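You operate a simulated robot arm through the tools that you are given. There is no shell and no other tool. Be economical: measure what you need, move in short steps, check, and stop when the job is done.

You are at the controls of a simulated robot arm. One attempt, no reset.

TASK
Take the small grey weight and leave it on the small yellow board.
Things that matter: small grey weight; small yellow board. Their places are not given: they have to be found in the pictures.

Only the result counts: the job must be done as asked and must still hold three seconds after the hand-in. Knocking over, shifting, dropping, spilling or breaking anything else fails it.

THE ROBOT
A 6-joint arm with a two-finger parallel gripper, fixed in place. Base frame: the origin is at the foot of the arm, x ahead of it, y to its left, z up; the work surface is at about z = 0.78. Lengths are in m, angles in degrees, forces in N, time in s.
With the tool pointing down near the work surface it reaches from about 0.26 to 0.68 m from the base axis. Its first joint turns from -66.0 to 66.0 degrees. Payload 2.9 kg.
The TCP is the grasp point between the finger pads, 0.03 m short of the fingertips. In the tool frame z runs along the fingers and y along their closing line. The gripper opens to 0.11 m. The fingers are 0.02 m wide and 0.01 m thick; the gripper's body (0.048 by 0.112 m) begins 0.055 m behind the TCP.
Orientation is that of the tool frame in the base frame, as [roll, pitch, yaw] about the fixed x, y, z axes, in that order (R = Rz(yaw) Ry(pitch) Rx(roll)). With the fingers straight down and closing along the base's y, the tool's x points along the base's -x, its y along +y and its z along -z.

THE INTERFACE
- The arm moves only by the tool nudge_tool. Its argument "steps" is a list that holds one entry, the list of rows, each a list of 7 numbers: the finger opening in m, from 0 to 0.11, then the shift along the base's x, y, z in m, then the turn, a rotation vector about the base's x, y, z in degrees. In form: [[[fingers, dx, dy, dz, wx, wy, wz], ...]]. A call has 1 to 10 rows; each row shifts and turns the commanded pose from where the row before left it. Each row takes 0.2 s and may step no farther than 0.05 m and 8.6 degrees from the row before; otherwise, or with a gripper value out of range, the whole call is refused. A pose out of reach is approached as far as the arm can. The call stops where the force on the tool passes 40 N (or 10 N more than at its start, if that is more) or the arm is blocked; 0.2 s more then pass. The fingers move at their own pace (about 0.108 m/s each) and stop on an object; they squeeze with about 39 N. The grip force told is the motor's: it shows also when the fingers shut on nothing. Time passes only in rows, and 0.2 s behind the last, so rows that do not move let the fingers close. It gives the time, the measured TCP pose, the force on the tool (base axes), the opening and the grip force at its end, in the units of the frame above (readings bear some noise).
- Cameras (640 x 400 px; columns grow to the right, rows downward): "scene" is fixed at [0.0687, 0.4222, 1.3899]; the picture's right is [-0.85, -0.52, 0.00], its down [-0.26, 0.43, -0.86] and it looks along [0.45, -0.74, -0.51] (base axes); focal length 360 px, centre (320, 200). "wrist" rides on the gripper at [0.072, 0.017, -0.103] in the tool frame; the picture's right is [-0.23, 0.97, 0.00], its down [-0.76, -0.18, -0.62] and it looks along [-0.61, -0.14, 0.78] (tool axes); focal length 222 px, centre (320, 200).
- grab_frame(camera): a new picture of that camera. No time passes.
- locate(camera, pixels): for up to 12 pixels [column, row] of the newest picture of that camera ("zoom" is the newest enlarged one), the place [x, y, z] in the base frame of the surface seen there, good to about 0.002 m. No time passes.
- enlarge(camera, box): a new picture of the part [left, top, right, bottom] of that camera's present view, enlarged. No time passes.
- job_done(): hands the job in; it is judged then, once.

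Keep the steps short. Do not move on a guess: measure, check each grasp and each placing, and mend mistakes. In all there are 60 turns and 20 pictures (those below and enlarged ones count). Leave the gripper open and the arm clear of the work at the hand-in unless told otherwise, and finish with a single line.

The tools are called after "Call:" by a JSON object that holds its "api" and its "payload". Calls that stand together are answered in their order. nudge_tool: Moves the arm, as the interface text tells. Its arguments: {"type":"object","properties":{"steps":{"type":"array","items":{"type":"array","items":{"type":"array","items":{"type":"number"}}}}},"required":["steps"]} The other tools are called the same way: grab_frame (camera) takes a picture; locate (camera, pixels) gives the place of the surface under pixels of a picture; enlarge (camera, box) takes an enlarged picture of a part of a camera's view; job_done () hands the job in.

At the start:

```text
t: 0.0
ee_pos: [0.3583, -0.2394, 1.0534]
tool_rot: [179.9, -0.1, -180.0]
contact_force: [-0.1, 0.5, 0.3]
grip_width: 0.1103
gripper_force: 0.1
```

scene: 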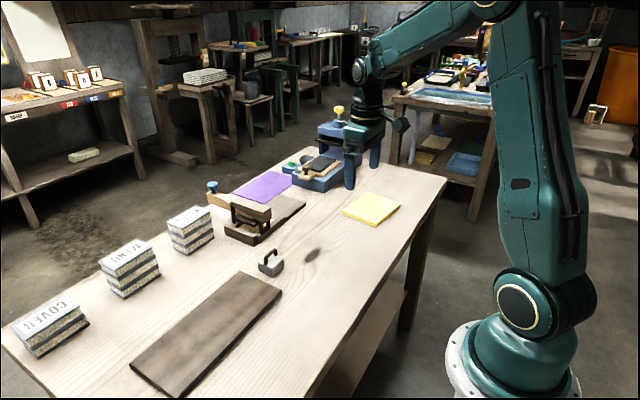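
wrist: 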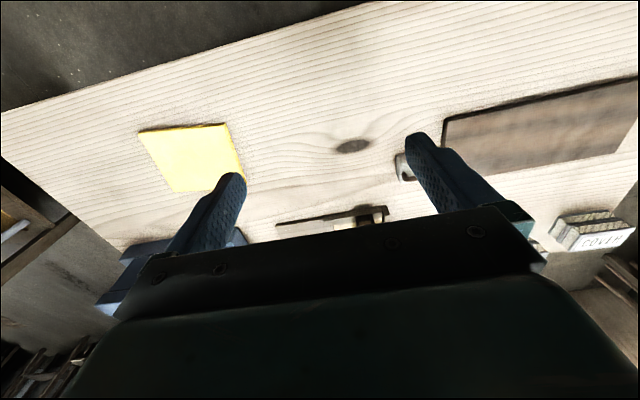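

I see a small grey weight with a handle near scene pixel (271,262) and a yellow board near (371,208). I'll enlarge the weight and measure the board first.

Call:
{"api": "enlarge", "payload": {"camera": "scene", "box": [230, 230, 310, 280]}}

Call:
{"api": "locate", "payload": {"camera": "scene", "pixels": [[371, 208], [361, 192], [400, 204], [378, 226], [342, 210], [371, 230], [271, 256], [271, 268], [250, 210], [290, 290]]}}

```text
8.00 times, centred on (270, 255) of scene
```

zoom: 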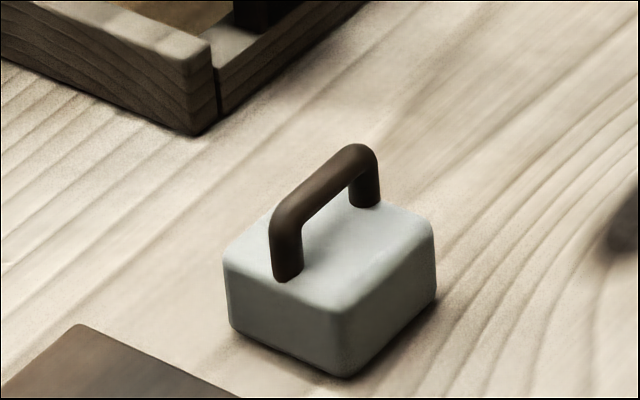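

```text
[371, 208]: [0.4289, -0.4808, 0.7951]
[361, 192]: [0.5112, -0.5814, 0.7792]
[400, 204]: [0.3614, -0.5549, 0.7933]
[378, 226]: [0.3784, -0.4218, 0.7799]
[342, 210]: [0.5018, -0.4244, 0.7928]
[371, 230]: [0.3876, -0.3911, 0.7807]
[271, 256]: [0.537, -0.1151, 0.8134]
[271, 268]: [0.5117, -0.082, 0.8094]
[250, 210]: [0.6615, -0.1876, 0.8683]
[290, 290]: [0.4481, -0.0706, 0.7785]
```

The weight is a block with an arched handle. I'll measure its handle ends, block corners, and the board's corners.

Call:
{"api": "locate", "payload": {"camera": "zoom", "pixels": [[288, 210], [356, 152], [320, 180], [228, 262], [340, 308], [430, 232], [300, 225], [367, 160], [288, 275], [365, 200], [340, 370], [205, 130]]}}

Call:
{"api": "enlarge", "payload": {"camera": "scene", "box": [320, 170, 416, 230]}}

```text
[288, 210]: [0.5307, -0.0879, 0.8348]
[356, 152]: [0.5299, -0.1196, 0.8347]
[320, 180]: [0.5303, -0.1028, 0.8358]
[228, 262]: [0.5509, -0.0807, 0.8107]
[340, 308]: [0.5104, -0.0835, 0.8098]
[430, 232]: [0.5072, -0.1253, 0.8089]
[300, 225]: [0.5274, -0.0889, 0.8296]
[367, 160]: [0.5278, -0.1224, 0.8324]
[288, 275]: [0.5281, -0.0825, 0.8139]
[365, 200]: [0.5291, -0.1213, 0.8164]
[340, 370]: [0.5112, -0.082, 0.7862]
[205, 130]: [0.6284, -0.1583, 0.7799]
```

```text
6.67 times, centred on (368, 200) of scene
```

zoom: 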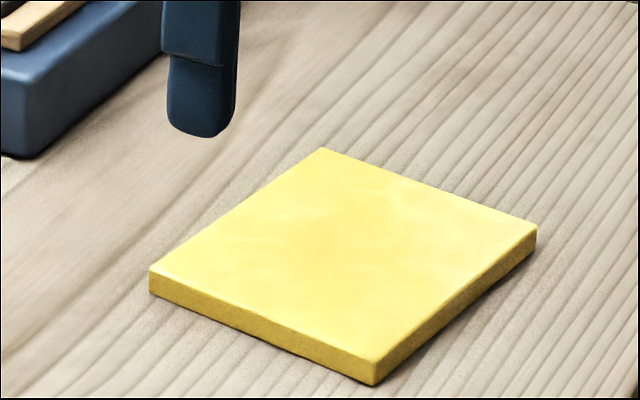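

Next, the yellow board's corners from the zoom, plus the brown board's near edge and the dark object nearby, so I can check clearance.

Call:
{"api": "locate", "payload": {"camera": "zoom", "pixels": [[323, 152], [532, 226], [374, 358], [155, 268], [345, 250], [200, 130]]}}

Call:
{"api": "locate", "payload": {"camera": "scene", "pixels": [[241, 273], [278, 291], [258, 282], [255, 243], [305, 200], [348, 186], [376, 165], [339, 109]]}}

```text
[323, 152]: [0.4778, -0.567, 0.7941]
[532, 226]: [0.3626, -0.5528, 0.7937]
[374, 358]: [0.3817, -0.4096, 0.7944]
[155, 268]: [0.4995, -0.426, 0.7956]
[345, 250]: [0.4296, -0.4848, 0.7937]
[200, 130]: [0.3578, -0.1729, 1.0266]
```

```text
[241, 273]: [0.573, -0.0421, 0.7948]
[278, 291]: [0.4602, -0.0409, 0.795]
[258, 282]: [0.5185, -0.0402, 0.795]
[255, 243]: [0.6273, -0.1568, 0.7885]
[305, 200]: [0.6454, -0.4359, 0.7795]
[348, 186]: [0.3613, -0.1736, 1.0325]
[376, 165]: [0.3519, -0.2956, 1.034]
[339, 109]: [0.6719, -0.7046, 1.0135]
```

The board's centre is (0.430, -0.489), with its top at 0.794. The block is about 0.045 m wide, centred at (0.530, -0.104), with its top at 0.81 and handle top at 0.836. The fingers already close along y, and an opening of 0.07 clears the brown board (edge at y=-0.041). I'll move above the weight now.

Call:
{"api": "nudge_tool", "payload": {"steps": [[[0.072, 0.0287, 0.0226, -0.021, 0, 0, 0], [0.072, 0.0287, 0.0226, -0.021, 0, 0, 0], [0.072, 0.0287, 0.0226, -0.021, 0, 0, 0], [0.072, 0.0287, 0.0226, -0.021, 0, 0, 0], [0.072, 0.0287, 0.0226, -0.021, 0, 0, 0], [0.072, 0.0282, 0.0224, -0.021, 0, 0, 0], [0.072, 0, 0, 0, 0, 0, 0]]]}}

Call:
{"api": "enlarge", "payload": {"camera": "scene", "box": [190, 170, 350, 300]}}

```text
t: 1.6
ee_pos: [0.5312, -0.1024, 0.9262]
tool_rot: [179.9, 0.0, 180.0]
contact_force: [0.7, 0.0, 0.3]
grip_width: 0.0721
gripper_force: 0.1
```

```text
3.08 times, centred on (270, 235) of scene
```

zoom: 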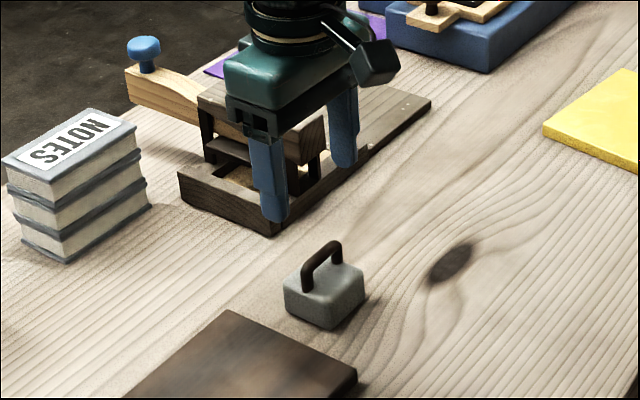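

It's clear, and the TCP is at (0.531, -0.102, 0.926). I'll go down to z=0.817, which puts the tips at about 0.787, with a small y correction.

Call:
{"api": "nudge_tool", "payload": {"steps": [[[0.072, -0.001, -0.0016, -0.03, 0, 0, 0], [0.072, 0, 0, -0.03, 0, 0, 0], [0.072, 0, 0, -0.025, 0, 0, 0], [0.072, 0, 0, -0.015, 0, 0, 0], [0.072, 0, 0, -0.009, 0, 0, 0], [0.072, 0, 0, 0, 0, 0, 0]]]}}

Call:
{"api": "enlarge", "payload": {"camera": "scene", "box": [222, 220, 318, 280]}}

```text
t: 3.0
ee_pos: [0.5296, -0.1057, 0.8178]
tool_rot: [179.9, 0.1, 179.9]
contact_force: [0.0, 0.2, 1.1]
grip_width: 0.0721
gripper_force: 0.0
```

```text
6.67 times, centred on (270, 250) of scene
```

zoom: 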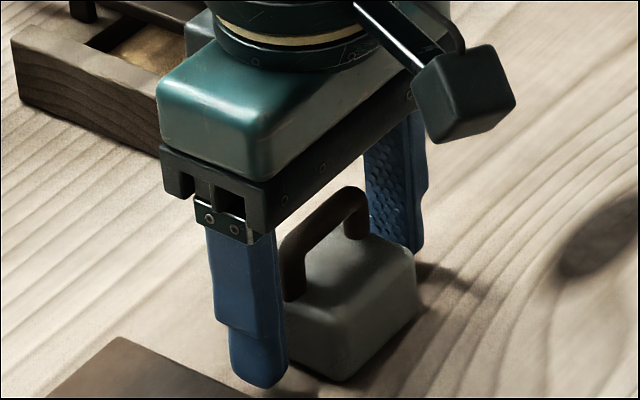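

The fingers straddle the block and the handle sits clear between them. Now I'll close.

Call:
{"api": "nudge_tool", "payload": {"steps": [[[0.03, 0, 0, 0, 0, 0, 0], [0.03, 0, 0, 0, 0, 0, 0], [0.03, 0, 0, 0, 0, 0, 0], [0.03, 0, 0, 0, 0, 0, 0]]]}}

```text
t: 4.0
ee_pos: [0.5301, -0.1067, 0.8179]
tool_rot: [179.9, -0.1, 180.0]
contact_force: [0.9, -0.2, 0.2]
grip_width: 0.0496
gripper_force: 38.9
```

The fingers hold at 0.0496 m with 39 N. Next is a gentle lift.

Call:
{"api": "nudge_tool", "payload": {"steps": [[[0.03, 0, 0, 0.01, 0, 0, 0], [0.03, 0, 0, 0.02, 0, 0, 0], [0.03, 0, 0, 0.03, 0, 0, 0], [0.03, 0, 0, 0.03, 0, 0, 0], [0.03, 0, 0, 0.03, 0, 0, 0], [0.03, 0, 0, 0, 0, 0, 0]]]}}

Call:
{"api": "grab_frame", "payload": {"camera": "scene"}}

```text
t: 5.4
ee_pos: [0.5312, -0.1052, 0.9387]
tool_rot: [179.8, 0.0, -180.0]
contact_force: [-1.0, -0.1, -2.2]
grip_width: 0.0498
gripper_force: 39.3
```

```text
13 pictures are left
```

scene: 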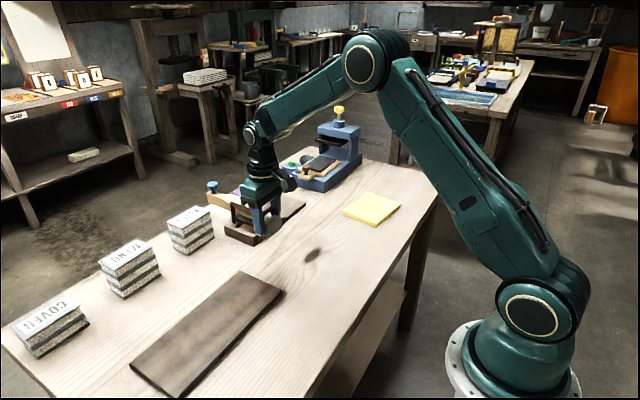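

The grip is steady at 0.0498 m, with about 2 N of load. I'll check where the blue press stands before carrying the weight over, and look closely at the held weight.

Call:
{"api": "locate", "payload": {"camera": "scene", "pixels": [[325, 188], [358, 162], [340, 130], [325, 128], [355, 135], [300, 178], [320, 160]]}}

Call:
{"api": "enlarge", "payload": {"camera": "scene", "box": [220, 180, 316, 240]}}

```text
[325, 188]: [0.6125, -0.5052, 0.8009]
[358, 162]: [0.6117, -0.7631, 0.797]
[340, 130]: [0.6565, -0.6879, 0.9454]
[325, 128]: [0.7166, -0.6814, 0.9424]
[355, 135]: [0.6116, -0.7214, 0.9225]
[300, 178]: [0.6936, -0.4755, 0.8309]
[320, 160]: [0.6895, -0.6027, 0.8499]
```

```text
6.67 times, centred on (268, 210) of scene
```

zoom: 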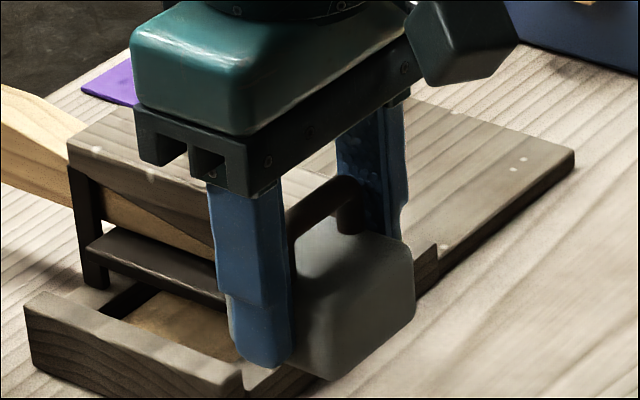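

The weight is held level, and the press stays beyond x=0.61, well clear. I'll carry it by (-0.101, -0.384) in short steps at this height.

Call:
{"api": "nudge_tool", "payload": {"steps": [[[0.03, -0.0101, -0.0384, 0, 0, 0, 0], [0.03, -0.0101, -0.0384, 0, 0, 0, 0], [0.03, -0.0101, -0.0384, 0, 0, 0, 0], [0.03, -0.0101, -0.0384, 0, 0, 0, 0], [0.03, -0.0101, -0.0384, 0, 0, 0, 0], [0.03, -0.0101, -0.0384, 0, 0, 0, 0], [0.03, -0.0101, -0.0384, 0, 0, 0, 0], [0.03, -0.0101, -0.0384, 0, 0, 0, 0], [0.03, -0.0101, -0.0384, 0, 0, 0, 0], [0.03, -0.0101, -0.0384, 0, 0, 0, 0]]]}}

Call:
{"api": "enlarge", "payload": {"camera": "scene", "box": [300, 130, 428, 240]}}

```text
t: 7.6
ee_pos: [0.4268, -0.4904, 0.9396]
tool_rot: [179.9, -0.1, 179.9]
contact_force: [-0.3, -0.6, -1.5]
grip_width: 0.0495
gripper_force: 38.9
```

```text
3.64 times, centred on (364, 185) of scene
```

zoom: 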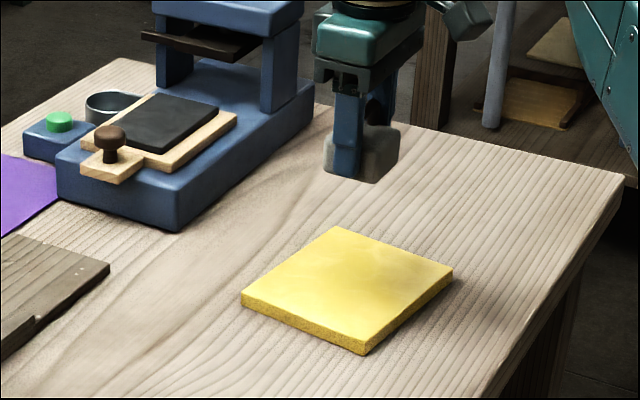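

The weight is above the board at (0.427, -0.490). It was gripped at z=0.818 on the table (0.779), so it should touch the board (0.794) at about z=0.833. I'll go down to about 0.840 first.

Call:
{"api": "nudge_tool", "payload": {"steps": [[[0.03, 0.002, 0.001, -0.03, 0, 0, 0], [0.03, 0, 0, -0.03, 0, 0, 0], [0.03, 0, 0, -0.022, 0, 0, 0], [0.03, 0, 0, -0.012, 0, 0, 0], [0.03, 0, 0, -0.005, 0, 0, 0], [0.03, 0, 0, 0, 0, 0, 0]]]}}

Call:
{"api": "enlarge", "payload": {"camera": "scene", "box": [320, 170, 416, 230]}}

```text
t: 9.0
ee_pos: [0.4297, -0.489, 0.8403]
tool_rot: [179.9, 0.0, -180.0]
contact_force: [-0.8, -0.5, -1.6]
grip_width: 0.0498
gripper_force: 39.1
```

```text
6.67 times, centred on (368, 200) of scene
```

zoom: 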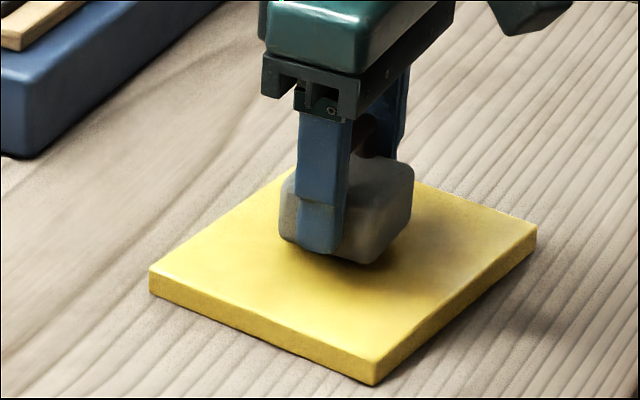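

It's centred and just above the board. I'll lower in small steps and watch the force.

Call:
{"api": "nudge_tool", "payload": {"steps": [[[0.03, 0, 0, -0.003, 0, 0, 0], [0.03, 0, 0, -0.002, 0, 0, 0], [0.03, 0, 0, -0.0015, 0, 0, 0], [0.03, 0, 0, 0, 0, 0, 0]]]}}

```text
t: 10.0
ee_pos: [0.4309, -0.4881, 0.8331]
tool_rot: [-180.0, 0.0, -179.9]
contact_force: [0.4, 0.3, -2.3]
grip_width: 0.0499
gripper_force: 39.7
```

There's no contact yet, as the force still shows only the weight. I'll lower a little more.

Call:
{"api": "nudge_tool", "payload": {"steps": [[[0.03, 0, 0, -0.001, 0, 0, 0], [0.03, 0, 0, -0.0005, 0, 0, 0], [0.03, 0, 0, 0, 0, 0, 0]]]}}

```text
t: 10.8
ee_pos: [0.4309, -0.4891, 0.8323]
tool_rot: [180.0, 0.1, -180.0]
contact_force: [-1.7, 4.0, 9.8]
grip_width: 0.0497
gripper_force: 38.7
```

Contact shows as about 10 N upward, so the weight is resting on the board. I'll open the fingers, staying put.

Call:
{"api": "nudge_tool", "payload": {"steps": [[[0.06, 0, 0, 0, 0, 0, 0], [0.075, 0, 0, 0, 0, 0, 0], [0.075, 0, 0, 0, 0, 0, 0]]]}}

Call:
{"api": "enlarge", "payload": {"camera": "scene", "box": [320, 170, 416, 230]}}

```text
t: 11.6
ee_pos: [0.431, -0.4892, 0.8302]
tool_rot: [179.9, 0.0, -180.0]
contact_force: [0.4, -0.6, 0.3]
grip_width: 0.075
gripper_force: 0.1
```

```text
6.67 times, centred on (368, 200) of scene
```

zoom: 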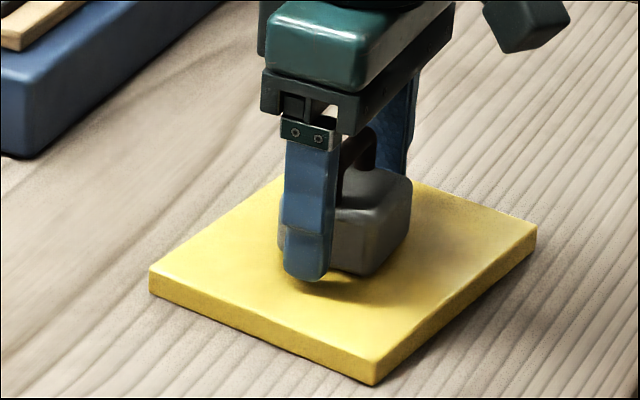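

The fingers are off the weight and it stands upright. I'll go straight up and check.

Call:
{"api": "nudge_tool", "payload": {"steps": [[[0.075, 0, 0, 0.015, 0, 0, 0], [0.075, 0, 0, 0.03, 0, 0, 0], [0.075, 0, 0, 0.04, 0, 0, 0], [0.075, 0, 0, 0.04, 0, 0, 0], [0.075, 0, 0, 0.03, 0, 0, 0], [0.1, 0, 0, 0.02, 0, 0, 0], [0.1, 0, 0, 0, 0, 0, 0]]]}}

Call:
{"api": "grab_frame", "payload": {"camera": "scene"}}

Call:
{"api": "enlarge", "payload": {"camera": "scene", "box": [320, 170, 416, 230]}}

```text
t: 13.2
ee_pos: [0.4309, -0.4897, 1.0066]
tool_rot: [179.8, 0.0, -180.0]
contact_force: [0.2, -0.1, -0.9]
grip_width: 0.1001
gripper_force: 0.0
```

```text
8 pictures are left
```

scene: 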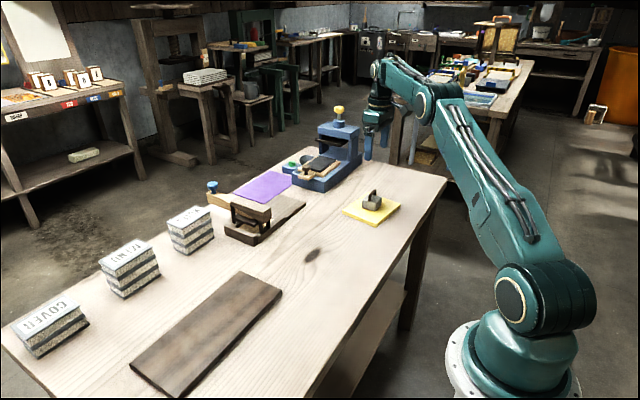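

```text
6.67 times, centred on (368, 200) of scene
```

zoom: 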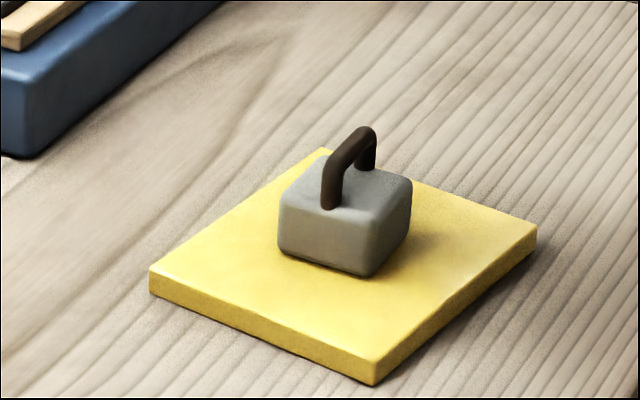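

The weight stands upright in the middle of the board, nothing else has moved, and the arm is clear with the gripper open. I'm handing in.

Call:
{"api": "job_done", "payload": {}}

```text
The job is handed in.
```

The small grey weight is standing upright on the small yellow board, the gripper is open and clear, and the job is handed in.
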